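You operate a simulated robot arm through the tools that you are given. There is no shell and no other tool. Be economical: measure what you need, move in short steps, check, and stop when the job is done.

Carry out the task below with a simulated robot arm. There is one attempt and no reset: what you move stays moved.

## Task
Take the test gauge and leave it on top of the blue cover.

Only the result counts: the job must be done as asked and must still hold three seconds after the hand-in. Knocking over, shifting, dropping, spilling or breaking anything else fails it. Lids that push on must go on centred and level and be pressed home; caps that screw on are set level and turned clockwise until they are tight.

## Robot
A 7-joint arm with a two-finger parallel gripper, fixed in place. Base frame: the origin is at the foot of the arm, x ahead of it, y to its left, z up; the work surface is at about z = 0. Readings come in cm, rad, newtons and seconds.
With the tool pointing down near the work surface it reaches from about 22 to 58 cm from the base axis. Its first joint turns from -1.152 to 1.152 rad. Payload 2.5 kg.
The TCP is the grasp point between the finger pads, 2.3 cm short of the fingertips. In the tool frame z runs along the fingers and y along their closing line. The gripper opens to 9.4 cm. The fingers are 3.8 cm wide and 1 cm thick; the gripper's body (5.4 by 9.6 cm) begins 3.9 cm behind the TCP.
Orientation is told as [roll, pitch, yaw] about the base's x, y, z axes, in that order, counted from this pose: with the fingers straight down and closing along the base's y, the tool's x points along the base's -x, its y along +y and its z along -z.

## Interface
- The arm moves only by the tool arm_command. Its argument "plan" is a list that holds one entry, the list of rows, each a list of 7 numbers: the closure, from 0 (fully open) to 1 (shut), then the shift along the tool's x, y, z in cm, then the turn, a rotation vector about the tool's x, y, z in rad. In form: [[[grip, x, y, z, rx, ry, rz], ...]]. A call has 1 to 8 rows; each row is the pose to reach, as a shift and turn from the pose commanded when the call began, along the tool's axes at that moment. A row lasts 0.2 s, in which the tool goes at most 5 cm and 0.15 rad; a call with a longer step from one row to the next is refused whole, and so is a gripper value outside its range. Where a pose cannot be reached the arm comes as near as it can. A force on the tool above 40 N (or 10 N above the force at the start of the call, whichever is more), or a blocked arm, ends the call early, and 0.2 s more pass. The fingers move at their own pace (about 10.8 cm/s each) and stop on an object; they squeeze with about 31 N. The grip force told is the motor's: it shows also when the fingers shut on nothing. Time passes only in rows, and 0.2 s behind the last, so rows that repeat a pose let the fingers close. The reply holds the time, the measured pose of the TCP, the force on the tool along the base axes, the opening and the grip force, in the units named above and with some noise, and new pictures: "pictures" is both (left out), scene, wrist or none.
- Cameras (640 x 400 px; columns grow to the right, rows downward): "scene" is fixed at [9.92, -40.19, 53.93]; the picture's right is [0.87, -0.50, 0.00], its down [-0.27, -0.47, -0.84] and it looks along [0.42, 0.73, -0.54] (base axes); focal length 317 px, centre (320, 200). "wrist" rides on the gripper at [8.6, 1.6, -7.4] in the tool frame; the picture's right is [-0.18, 0.98, 0.00], its down [-0.58, -0.11, -0.81] and it looks along [-0.79, -0.15, 0.59] (tool axes); focal length 243 px, centre (320, 200). There is no depth. A picture from a camera that has moved, and an enlarged one, comes with that camera's place and axes in the base frame and with its lens. The place of the scene camera against the robot may be out by one fixed shift of up to 1.8 cm in any direction.
- inspect(camera, box): a new picture of the part [left, top, right, bottom] of that camera's present view, enlarged. No time passes.
- hand_in(): hands the job in; it is judged then, once.

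Work in short steps. Places have to be worked out from the pictures, the camera data and where the tool is seen: move nearer, look again, correct. Check each grasp and each placing, and mend what went wrong. You have 90 turns and 170 pictures in all, those below and enlarged ones among them. Open the gripper and draw the arm clear of the work before you hand the job in, unless the task says otherwise; then end with one line.

The tools are called after "Call:" as a command line: name --argument value ..., lists and objects as JSON in quotes. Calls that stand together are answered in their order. arm_command: Moves the arm, as the interface text tells. Its arguments: {"type":"object","properties":{"plan":{"type":"array","items":{"type":"array","items":{"type":"array","items":{"type":"number"}}}},"pictures":{"type":"string","enum":["both","scene","wrist","none"]}},"required":["plan"]} The other tools are called the same way: inspect (camera, box) takes an enlarged picture of a part of a camera's view; hand_in () hands the job in.

At the start:

```text
time: 0.0
position: [31.66, 14.42, 27.31]
tool_rot: [-0.002, -0.001, 0.001]
ft_force: [-1.4, -0.1, -1.5]
opening: 9.4
grasp_force: 0.0
```

scene: 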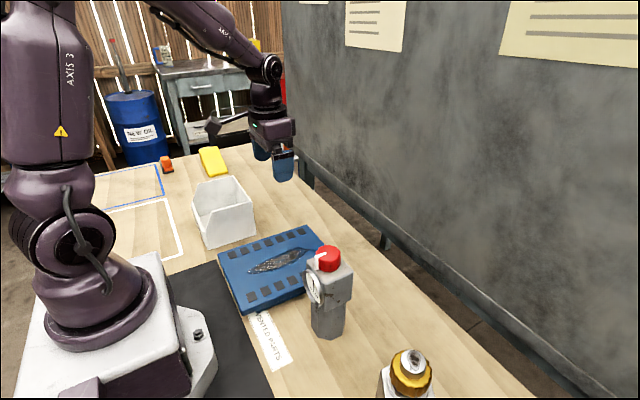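
wrist: 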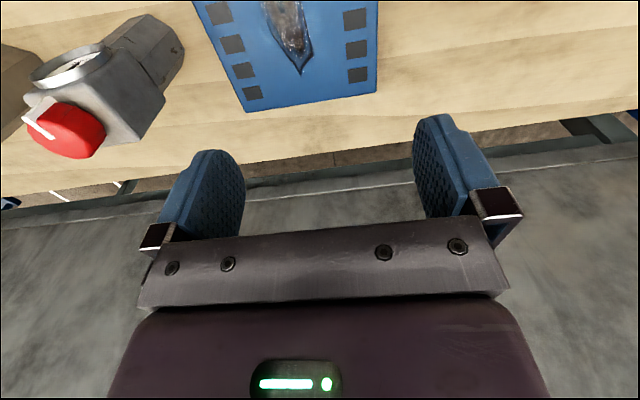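

I'll start by enlarging the gauge and the blue cover to see what they are.

Call:
inspect --camera "scene" --box '[200, 210, 380, 350]'

Call:
inspect --camera "wrist" --box '[0, 0, 400, 200]'

```text
2.86 times, centred on (290, 280) of scene
camera zoom: at [9.92, -40.19, 53.93], right [0.87, -0.5, 0.0], down [-0.27, -0.47, -0.84], along [0.42, 0.73, -0.54], focal length 906 px, centre (406, -29)
```

zoom: 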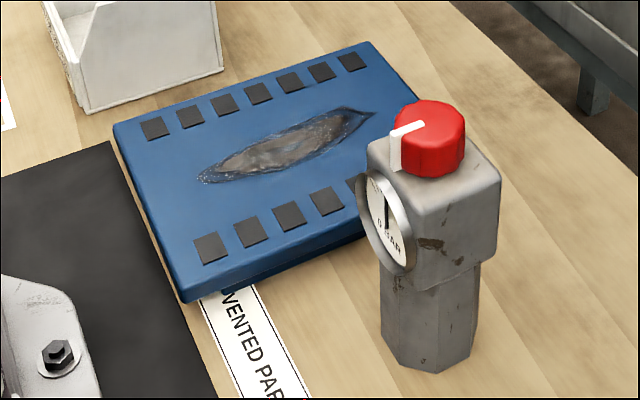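

```text
1.60 times, centred on (200, 100) of wrist
camera zoom: at [23.07, 16.02, 34.76], right [0.18, 0.98, 0.0], down [0.58, -0.11, 0.81], along [0.79, -0.15, -0.59], focal length 388 px, centre (512, 360)
```

zoom: 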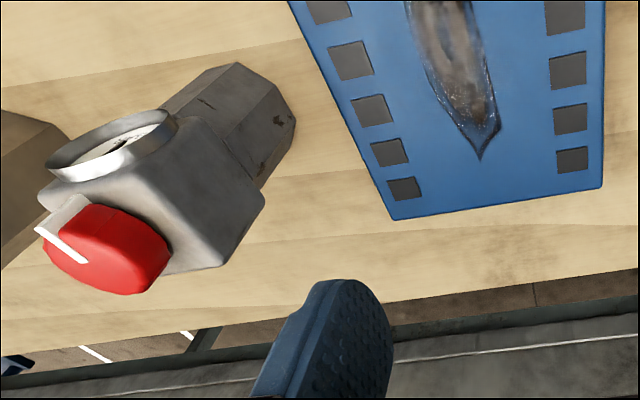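

The gauge stands near (31,-7) and is about 18 cm tall. The blue cover is a low plate with a torn patch in it. I'll move back and to the right for a closer wrist view of both.

Call:
arm_command --plan '[[[0, 1.9, -3.85, 0.3, 0, 0, 0], [0, 3.8, -7.7, 0.6, 0, 0, 0], [0, 5.7, -11.55, 0.9, 0, 0, 0], [0, 7.6, -15.4, 1.3, 0, 0, 0], [0, 7.6, -15.4, 1.3, 0, 0, 0]]]'

```text
time: 1.2
position: [24.04, -1.01, 26.09]
tool_rot: [0.001, 0.0, -0.001]
ft_force: [0.1, 0.0, -0.1]
opening: 9.38
grasp_force: 0.1
camera wrist: at [15.47, 0.57, 33.47], right [0.18, 0.98, 0.0], down [0.58, -0.11, 0.81], along [0.79, -0.15, -0.59], focal length 243 px, centre (320, 200)
```

scene: 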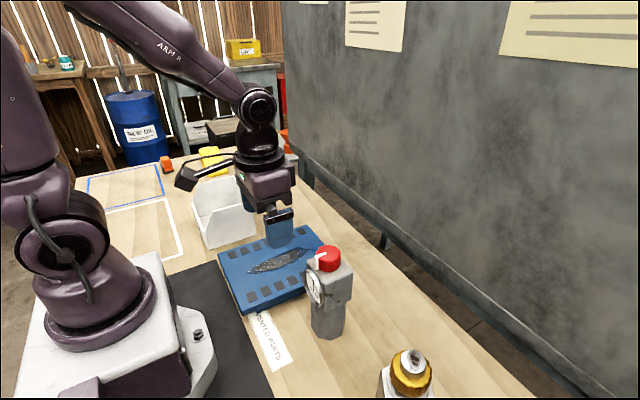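
wrist: 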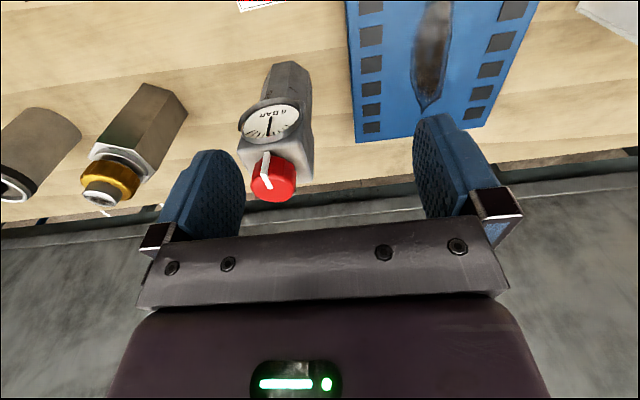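

The dial faces roughly toward the arm. I'll enlarge the gauge and the cover in the wrist view.

Call:
inspect --camera "wrist" --box '[200, 40, 360, 220]'

Call:
inspect --camera "wrist" --box '[320, 0, 560, 160]'

```text
2.22 times, centred on (280, 130) of wrist
camera zoom: at [15.47, 0.57, 33.47], right [0.18, 0.98, 0.0], down [0.58, -0.11, 0.81], along [0.79, -0.15, -0.59], focal length 539 px, centre (409, 356)
```

zoom: 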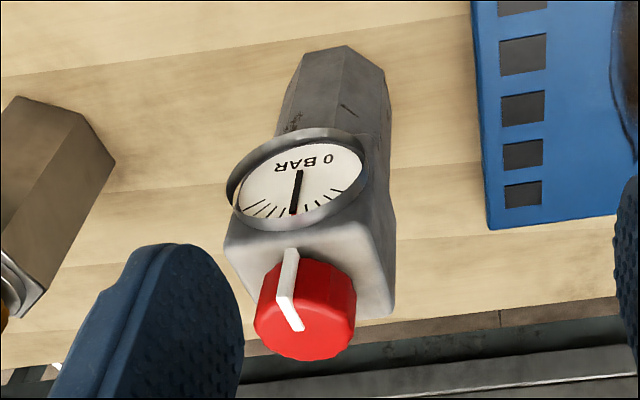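

```text
2.50 times, centred on (440, 80) of wrist
camera zoom: at [15.47, 0.57, 33.47], right [0.18, 0.98, 0.0], down [0.58, -0.11, 0.81], along [0.79, -0.15, -0.59], focal length 606 px, centre (20, 500)
```

zoom: 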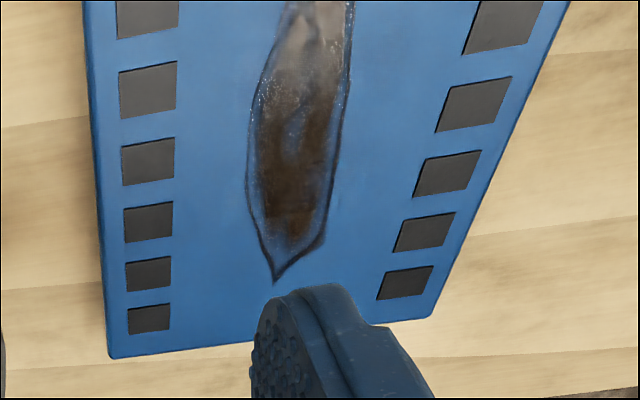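

The gauge head is about 6 cm square, centred near (32,-7) and nearly square to the axes, with the knob top near z=19. Next I'll move over the cover to study the gash and the vents, and read the label in the scene view.

Call:
arm_command --plan '[[[0, 0, 2.5, -3, 0, 0, 0], [0, 0, 5, -6, 0, 0, 0], [0, 0, 7.5, -9, 0, 0.15, 0], [0, 0, 9, -11, 0, 0.3, 0], [0, 0, 9, -11, 0, 0.45, 0], [0, 0, 9, -11, 0, 0.45, 0]]]'

Call:
inspect --camera "scene" --box '[240, 300, 320, 380]'

```text
time: 2.6
position: [24.06, 8.13, 37.01]
tool_rot: [0.002, 0.452, 0.0]
ft_force: [0.3, -0.4, 0.0]
opening: 9.42
grasp_force: 0.1
camera wrist: at [19.59, 9.73, 47.47], right [0.17, 0.98, -0.08], down [0.87, -0.11, 0.47], along [0.46, -0.15, -0.88], focal length 243 px, centre (320, 200)
```

scene: 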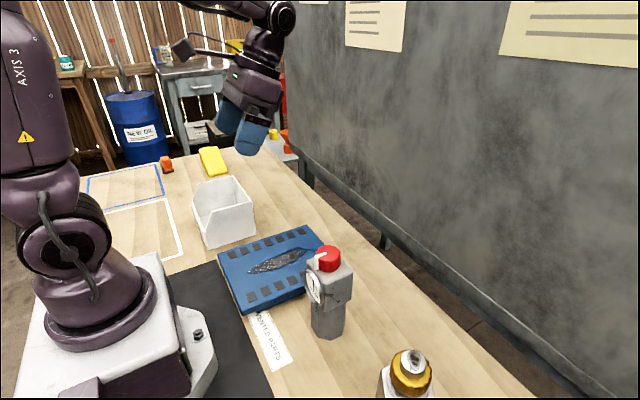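
wrist: 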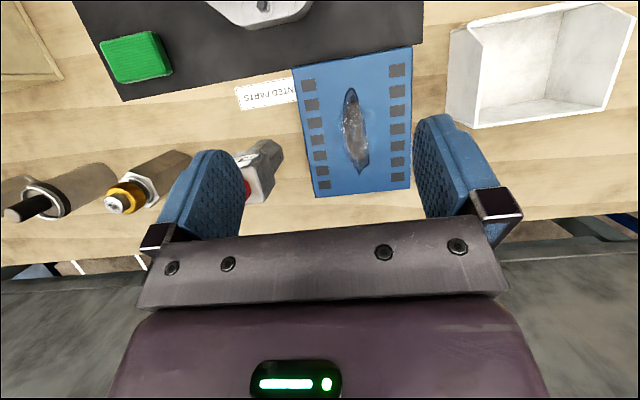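

```text
5.00 times, centred on (280, 340) of scene
camera zoom: at [9.92, -40.19, 53.93], right [0.87, -0.5, 0.0], down [-0.27, -0.47, -0.84], along [0.42, 0.73, -0.54], focal length 1586 px, centre (520, -500)
```

zoom: 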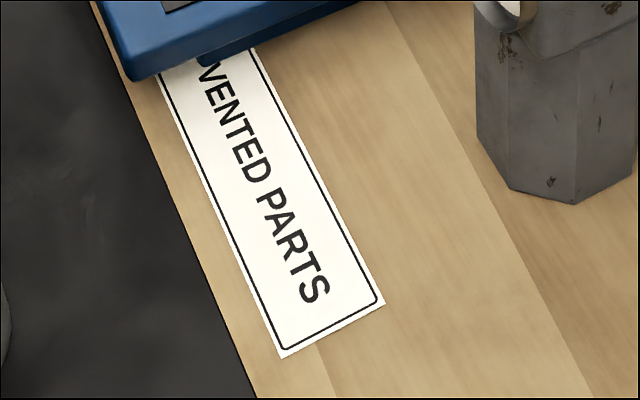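

Call:
inspect --camera "wrist" --box '[280, 40, 430, 205]'

Call:
inspect --camera "wrist" --box '[225, 120, 305, 220]'

```text
2.42 times, centred on (355, 122) of wrist
camera zoom: at [19.59, 9.73, 47.47], right [0.17, 0.98, -0.08], down [0.87, -0.11, 0.47], along [0.46, -0.15, -0.88], focal length 588 px, centre (235, 388)
```

zoom: 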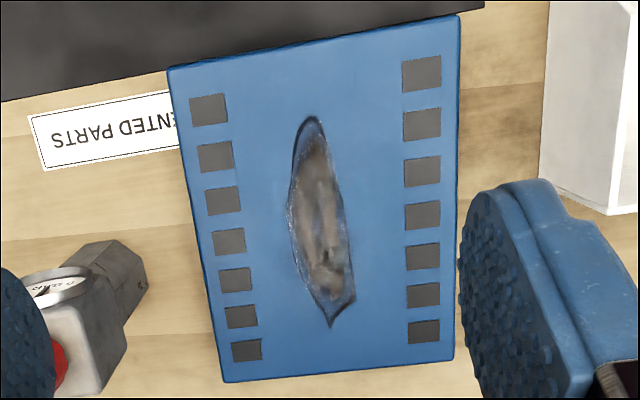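

```text
4.00 times, centred on (265, 170) of wrist
camera zoom: at [19.59, 9.73, 47.47], right [0.17, 0.98, -0.08], down [0.87, -0.11, 0.47], along [0.46, -0.15, -0.88], focal length 970 px, centre (540, 320)
```

zoom: 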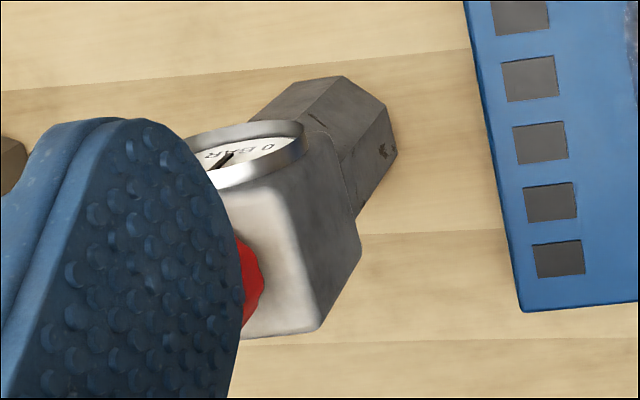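

The cover spans x≈18.4–42 and y≈1.3–20.6, with its top at z≈2.5. The spot at about (24.5,14.6) is solid and clear of both the gash and the vents. Now I'll level the tool and move above the gauge to measure it closely.

Call:
arm_command --plan '[[[0, -2.1, -2.53, 1.2, 0, -0.075, 0], [0, -4.23, -5.07, 2.4, 0, -0.15, 0], [0, -6.35, -7.6, 3.6, 0, -0.225, 0], [0, -8.46, -10.1, 4.8, 0, -0.3, 0], [0, -10.6, -12.7, 6.0, 0, -0.375, 0], [0, -12.69, -15.2, 7.19, 0, -0.45, 0], [0, -12.69, -15.2, 7.19, 0, -0.45, 0]]]'

```text
time: 4.2
position: [32.3, -7.19, 24.86]
tool_rot: [0.001, -0.001, 0.0]
ft_force: [-1.1, 0.3, 0.5]
opening: 9.41
grasp_force: 0.0
camera wrist: at [23.68, -5.47, 32.27], right [0.18, 0.98, 0.0], down [0.58, -0.11, 0.81], along [0.79, -0.15, -0.59], focal length 243 px, centre (320, 200)
```

scene: 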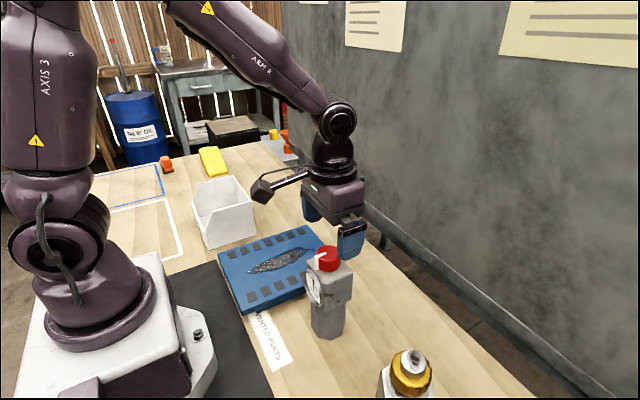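
wrist: 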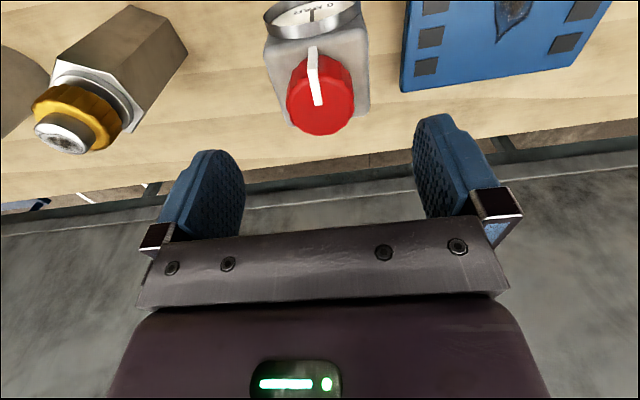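

Call:
inspect --camera "wrist" --box '[240, 0, 400, 140]'

Call:
inspect --camera "scene" --box '[280, 180, 380, 350]'

```text
2.86 times, centred on (320, 70) of wrist
camera zoom: at [23.68, -5.47, 32.27], right [0.18, 0.98, 0.0], down [0.58, -0.11, 0.81], along [0.79, -0.15, -0.59], focal length 693 px, centre (320, 571)
```

zoom: 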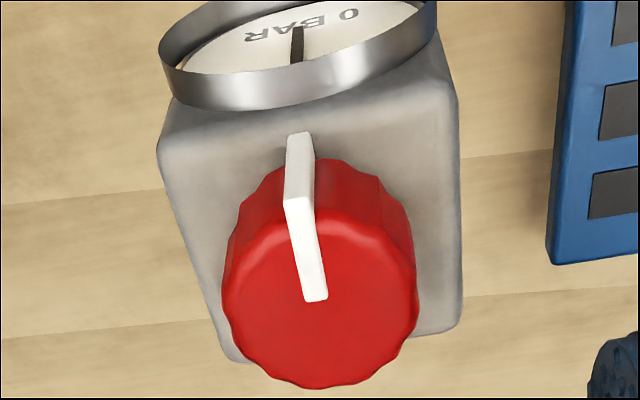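

```text
2.35 times, centred on (330, 265) of scene
camera zoom: at [9.92, -40.19, 53.93], right [0.87, -0.5, 0.0], down [-0.27, -0.47, -0.84], along [0.42, 0.73, -0.54], focal length 746 px, centre (296, 47)
```

zoom: 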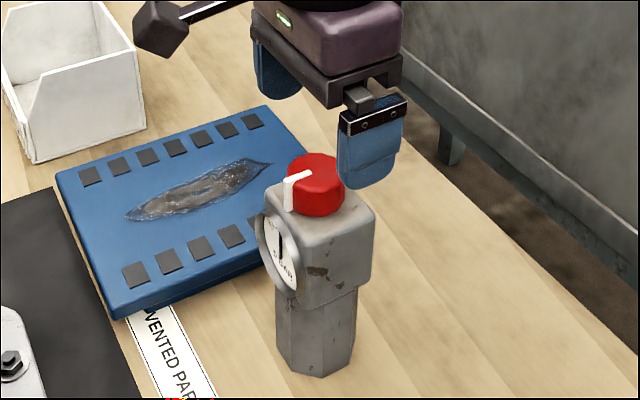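

The head's top face spans x 29.6–35.6 and y −10.2 to −3.9 with no yaw. Its top is at about z=15.5 and the knob top at about 19. I'll descend to z≈15.9, straddling the head with the fingers open.

Call:
arm_command --plan '[[[0, -0.2, 0.15, 3, 0, 0, 0], [0, -0.2, 0.15, 6, 0, 0, 0], [0, -0.2, 0.15, 8, 0, 0, 0], [0, -0.2, 0.15, 9, 0, 0, 0], [0, -0.2, 0.15, 9, 0, 0, 0]]]'

Call:
inspect --camera "scene" --box '[280, 180, 380, 350]'

```text
time: 5.4
position: [32.56, -7.05, 15.99]
tool_rot: [-0.001, 0.001, 0.002]
ft_force: [-0.5, 0.0, -0.2]
opening: 9.42
grasp_force: 0.0
camera wrist: at [23.97, -5.47, 23.47], right [0.18, 0.98, 0.0], down [0.58, -0.11, 0.81], along [0.79, -0.15, -0.59], focal length 243 px, centre (320, 200)
```

scene: 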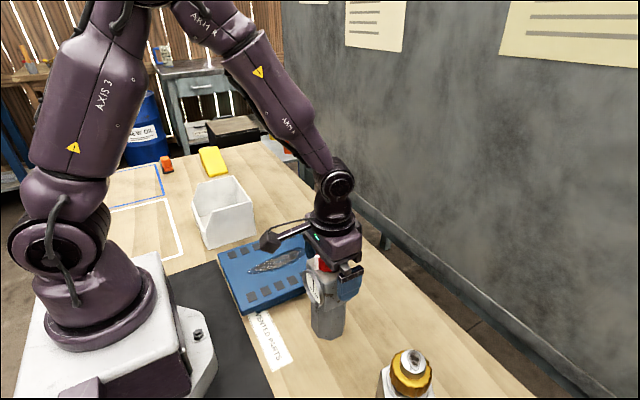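
wrist: 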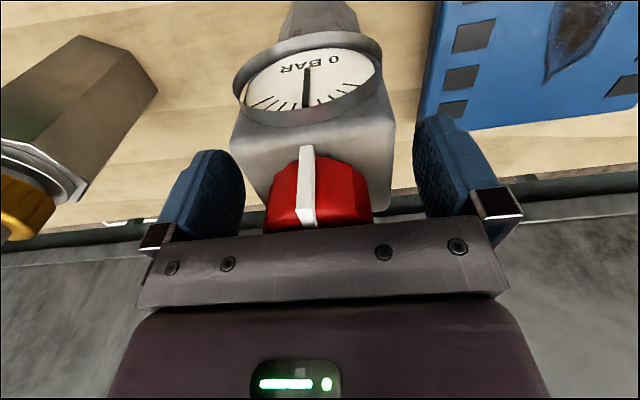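

```text
2.35 times, centred on (330, 265) of scene
camera zoom: at [9.92, -40.19, 53.93], right [0.87, -0.5, 0.0], down [-0.27, -0.47, -0.84], along [0.42, 0.73, -0.54], focal length 746 px, centre (296, 47)
```

zoom: 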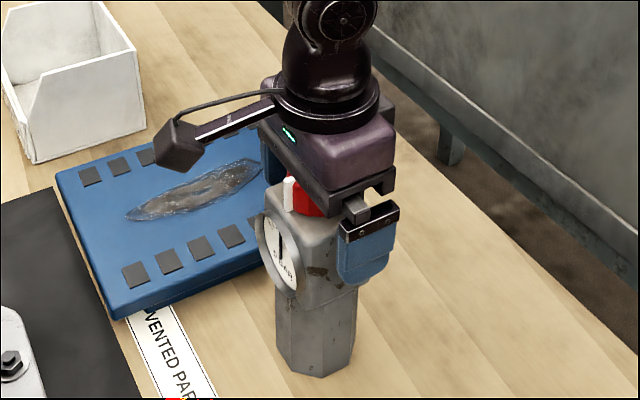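

The fingers straddle the head and clear the knob, so I'll close on it.

Call:
arm_command --plan '[[[1, 0, 0, 0, 0, 0, 0], [1, 0, 0, 0, 0, 0, 0], [1, 0, 0, 0, 0, 0, 0]]]'

```text
time: 6.2
position: [32.65, -7.0, 16.02]
tool_rot: [0.0, -0.001, 0.002]
ft_force: [-0.2, 2.2, -1.2]
opening: 6.58
grasp_force: 31.1
camera wrist: at [23.98, -5.46, 23.49], right [0.18, 0.98, 0.0], down [0.58, -0.11, 0.81], along [0.79, -0.15, -0.59], focal length 243 px, centre (320, 200)
```

scene: 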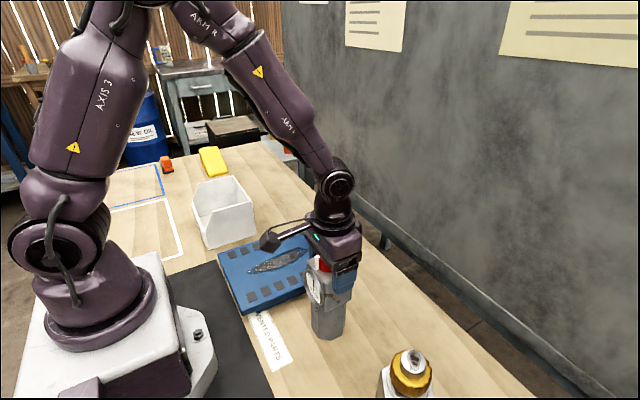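
wrist: 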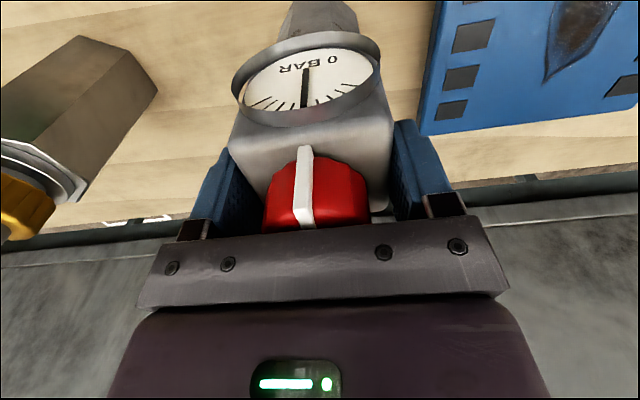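

It's gripped at 6.58 cm. I'll lift slowly to check the hold and the weight.

Call:
arm_command --plan '[[[1, 0, 0, -0.5, 0, 0, 0], [1, 0, 0, -1.5, 0, 0, 0], [1, 0, 0, -3, 0, 0, 0], [1, 0, 0, -4.5, 0, 0, 0], [1, 0, 0, -6, 0, 0, 0], [1, 0, 0, -6, 0, 0, 0]]]'

```text
time: 7.6
position: [32.58, -7.14, 22.18]
tool_rot: [0.0, 0.0, 0.0]
ft_force: [0.4, 0.3, -5.2]
opening: 6.57
grasp_force: 30.8
camera wrist: at [23.99, -5.52, 29.57], right [0.18, 0.98, 0.0], down [0.58, -0.11, 0.81], along [0.79, -0.15, -0.59], focal length 243 px, centre (320, 200)
```

scene: 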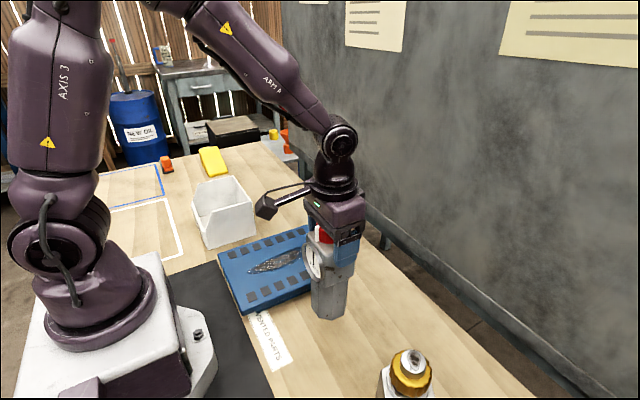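
wrist: 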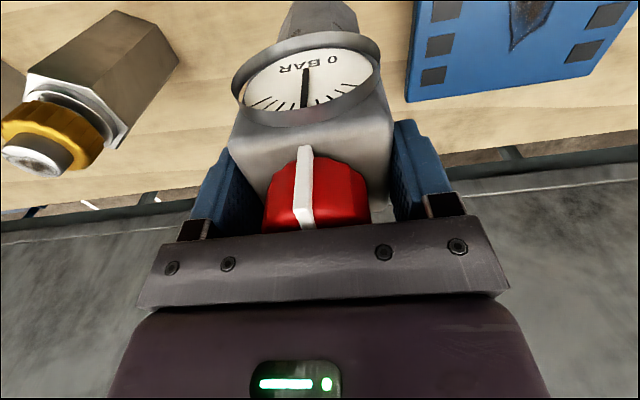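

The gauge lifts cleanly and weighs about 0.5 kg. I'll raise it slightly and carry it over the chosen spot at about (24.5,14.6).

Call:
arm_command --plan '[[[1, 0.3, 1, -1.5, 0, 0, 0], [1, 1.6, 4.3, -2, 0, 0, 0], [1, 3.2, 8.2, -2, 0, 0, 0], [1, 4.8, 12.1, -2, 0, 0, 0], [1, 6.3, 16, -2, 0, 0, 0], [1, 7.5, 19.6, -2, 0, 0, 0], [1, 8, 21.7, -2, 0, 0, 0], [1, 8, 21.7, -2, 0, 0, 0]]]'

Call:
inspect --camera "scene" --box '[200, 150, 350, 330]'

```text
time: 9.4
position: [24.58, 14.63, 24.0]
tool_rot: [-0.001, -0.001, -0.001]
ft_force: [0.9, 0.3, -5.8]
opening: 6.6
grasp_force: 31.0
camera wrist: at [15.98, 16.17, 31.4], right [0.18, 0.98, 0.0], down [0.58, -0.11, 0.81], along [0.79, -0.15, -0.59], focal length 243 px, centre (320, 200)
```

scene: 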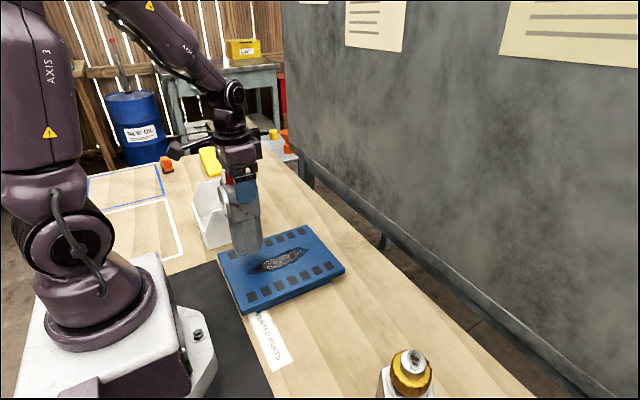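
wrist: 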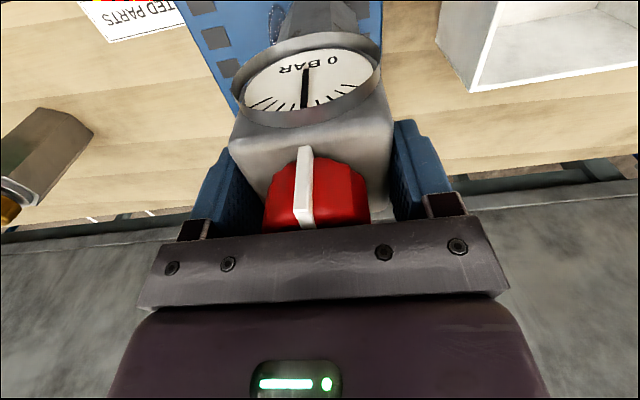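

```text
2.22 times, centred on (275, 240) of scene
camera zoom: at [9.92, -40.18, 53.93], right [0.87, -0.5, 0.0], down [-0.27, -0.47, -0.84], along [0.42, 0.73, -0.54], focal length 705 px, centre (420, 111)
```

zoom: 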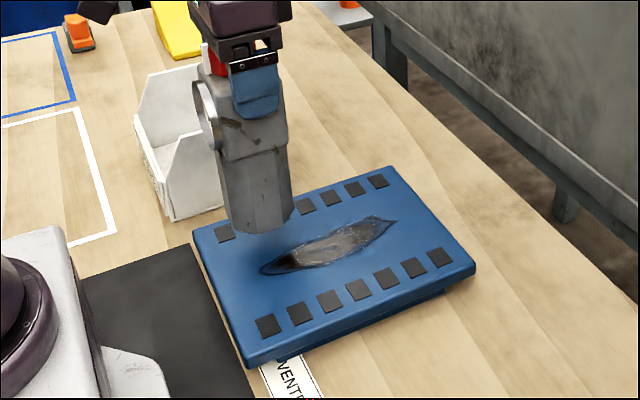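

The foot's bottom is at about z=8, roughly 5.5 cm above the cover. I'll descend 4.5 cm and look before touching down.

Call:
arm_command --plan '[[[1, 0, 0, 1.5, 0, 0, 0], [1, 0, 0, 3, 0, 0, 0], [1, 0, 0, 4, 0, 0, 0], [1, 0, 0, 4.5, 0, 0, 0], [1, 0, 0, 4.5, 0, 0, 0]]]' --pictures "none"

Call:
inspect --camera "scene" --box '[200, 190, 350, 320]'

```text
time: 10.6
position: [24.84, 14.63, 19.46]
tool_rot: [0.0, -0.004, 0.0]
ft_force: [-1.4, -6.0, 24.0]
opening: 6.62
grasp_force: 31.1
```

```text
3.08 times, centred on (275, 255) of scene
camera zoom: at [9.92, -40.19, 53.93], right [0.87, -0.5, 0.0], down [-0.27, -0.47, -0.84], along [0.42, 0.73, -0.54], focal length 976 px, centre (458, 31)
```

zoom: 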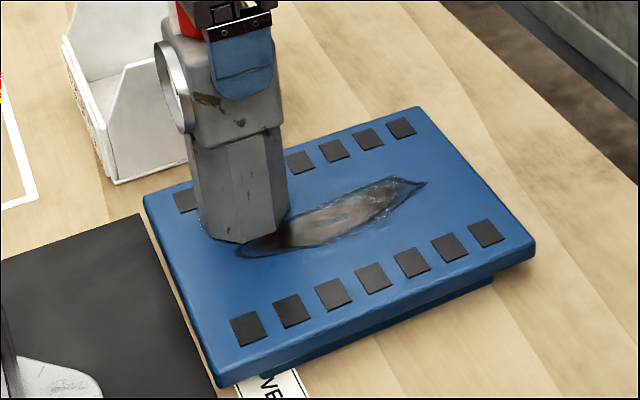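

Contact came about 0.9 cm earlier than expected, pressing at about 29 N, so the cover's top is near z≈3.4. I'll ease up slightly to relieve the load and compare the pictures for any movement of the cover.

Call:
arm_command --plan '[[[1, 0, 0, -0.1, 0, 0, 0], [1, 0, 0, -0.15, 0, 0, 0]]]'

Call:
inspect --camera "scene" --box '[200, 150, 350, 330]'

```text
time: 11.2
position: [24.61, 14.68, 19.48]
tool_rot: [0.0, 0.002, 0.0]
ft_force: [1.4, 0.8, -0.2]
opening: 6.56
grasp_force: 30.4
camera wrist: at [15.96, 16.23, 26.95], right [0.18, 0.98, 0.0], down [0.58, -0.11, 0.81], along [0.79, -0.15, -0.59], focal length 243 px, centre (320, 200)
```

scene: 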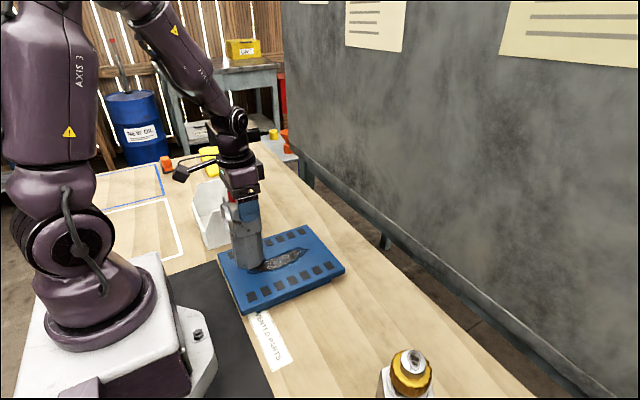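
wrist: 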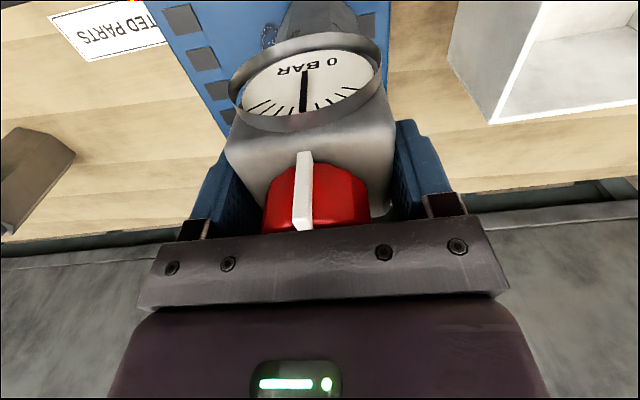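

```text
2.22 times, centred on (275, 240) of scene
camera zoom: at [9.92, -40.19, 53.93], right [0.87, -0.5, 0.0], down [-0.27, -0.47, -0.84], along [0.42, 0.73, -0.54], focal length 705 px, centre (420, 111)
```

zoom: 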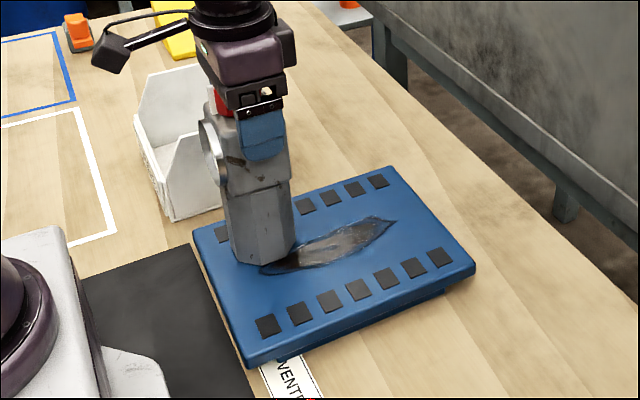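

The cover hasn't moved, and the gauge's weight now rests on it (the tool force is near zero). The foot stands beside the gash on the solid surface, so I'll open the fingers.

Call:
arm_command --plan '[[[0.2, 0, 0, 0, 0, 0, 0], [0, 0, 0, 0, 0, 0, 0], [0, 0, 0, 0, 0, 0, 0]]]'

```text
time: 12.0
position: [24.57, 14.46, 19.51]
tool_rot: [0.001, 0.002, -0.001]
ft_force: [0.0, -0.2, -0.9]
opening: 9.39
grasp_force: 0.1
camera wrist: at [16.0, 16.2, 26.98], right [0.18, 0.98, 0.0], down [0.58, -0.11, 0.81], along [0.79, -0.15, -0.59], focal length 243 px, centre (320, 200)
```

scene: 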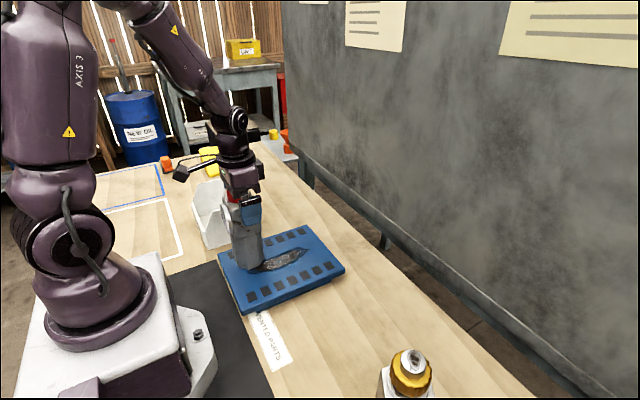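
wrist: 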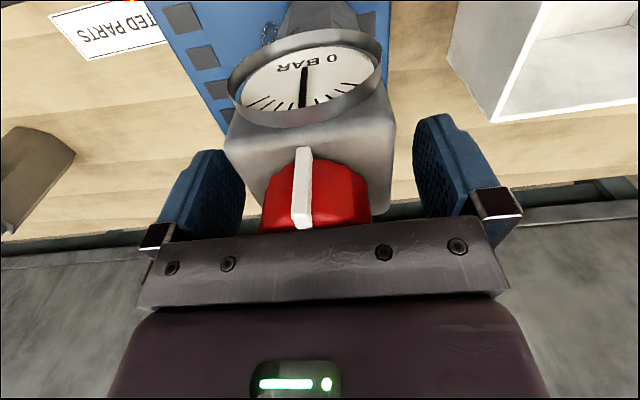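

The gauge stands free, with both fingers clear of it. I'll rise straight up, well above the knob.

Call:
arm_command --plan '[[[0, 0, 0, -1, 0, 0, 0], [0, 0, 0, -3, 0, 0, 0], [0, 0, 0, -6, 0, 0, 0], [0, 0, 0, -9, 0, 0, 0], [0, 0, 0, -12, 0, 0, 0], [0, -3, 0, -14, 0, 0, 0], [0, -6, 0, -14, 0, 0, 0], [0, -6, 0, -14, 0, 0, 0]]]'

Call:
inspect --camera "scene" --box '[200, 150, 350, 330]'

```text
time: 13.8
position: [30.64, 14.65, 33.76]
tool_rot: [-0.001, 0.0, 0.001]
ft_force: [1.0, 0.7, 0.6]
opening: 9.41
grasp_force: 0.0
camera wrist: at [22.0, 16.25, 41.21], right [0.18, 0.98, 0.0], down [0.58, -0.11, 0.81], along [0.79, -0.15, -0.59], focal length 243 px, centre (320, 200)
```

scene: 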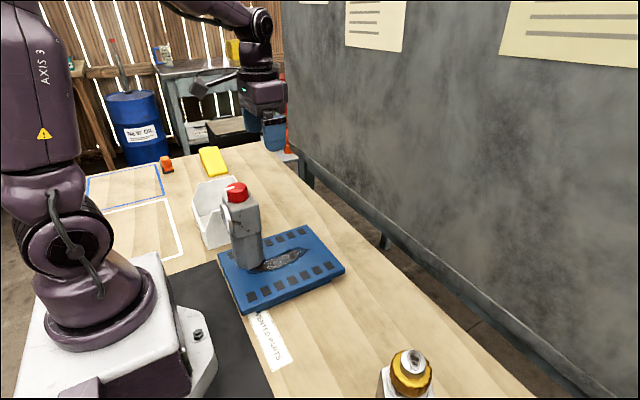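
wrist: 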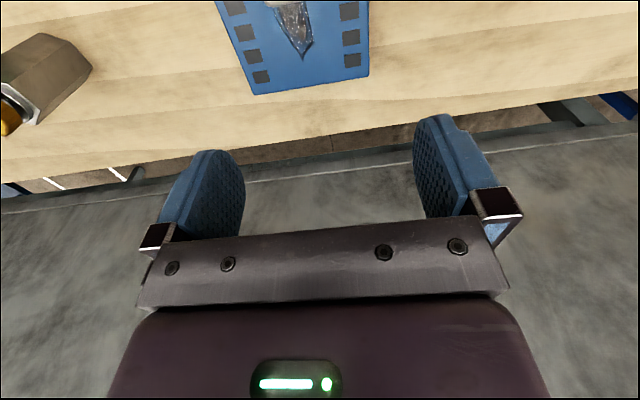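

```text
2.22 times, centred on (275, 240) of scene
camera zoom: at [9.92, -40.19, 53.93], right [0.87, -0.5, 0.0], down [-0.27, -0.47, -0.84], along [0.42, 0.73, -0.54], focal length 705 px, centre (420, 111)
```

zoom: 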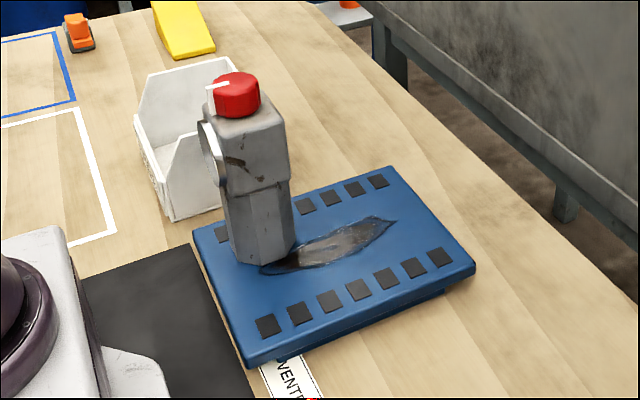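

The gauge stands upright and still on the cover. The cover and everything else are unmoved, and the arm is clear, so I'll hand in.

Call:
hand_in

```text
The job is handed in.
```

The test gauge is standing upright on top of the blue cover, beside the gash; the cover and everything else in view stayed where they were, and the gripper is open with the arm clear.
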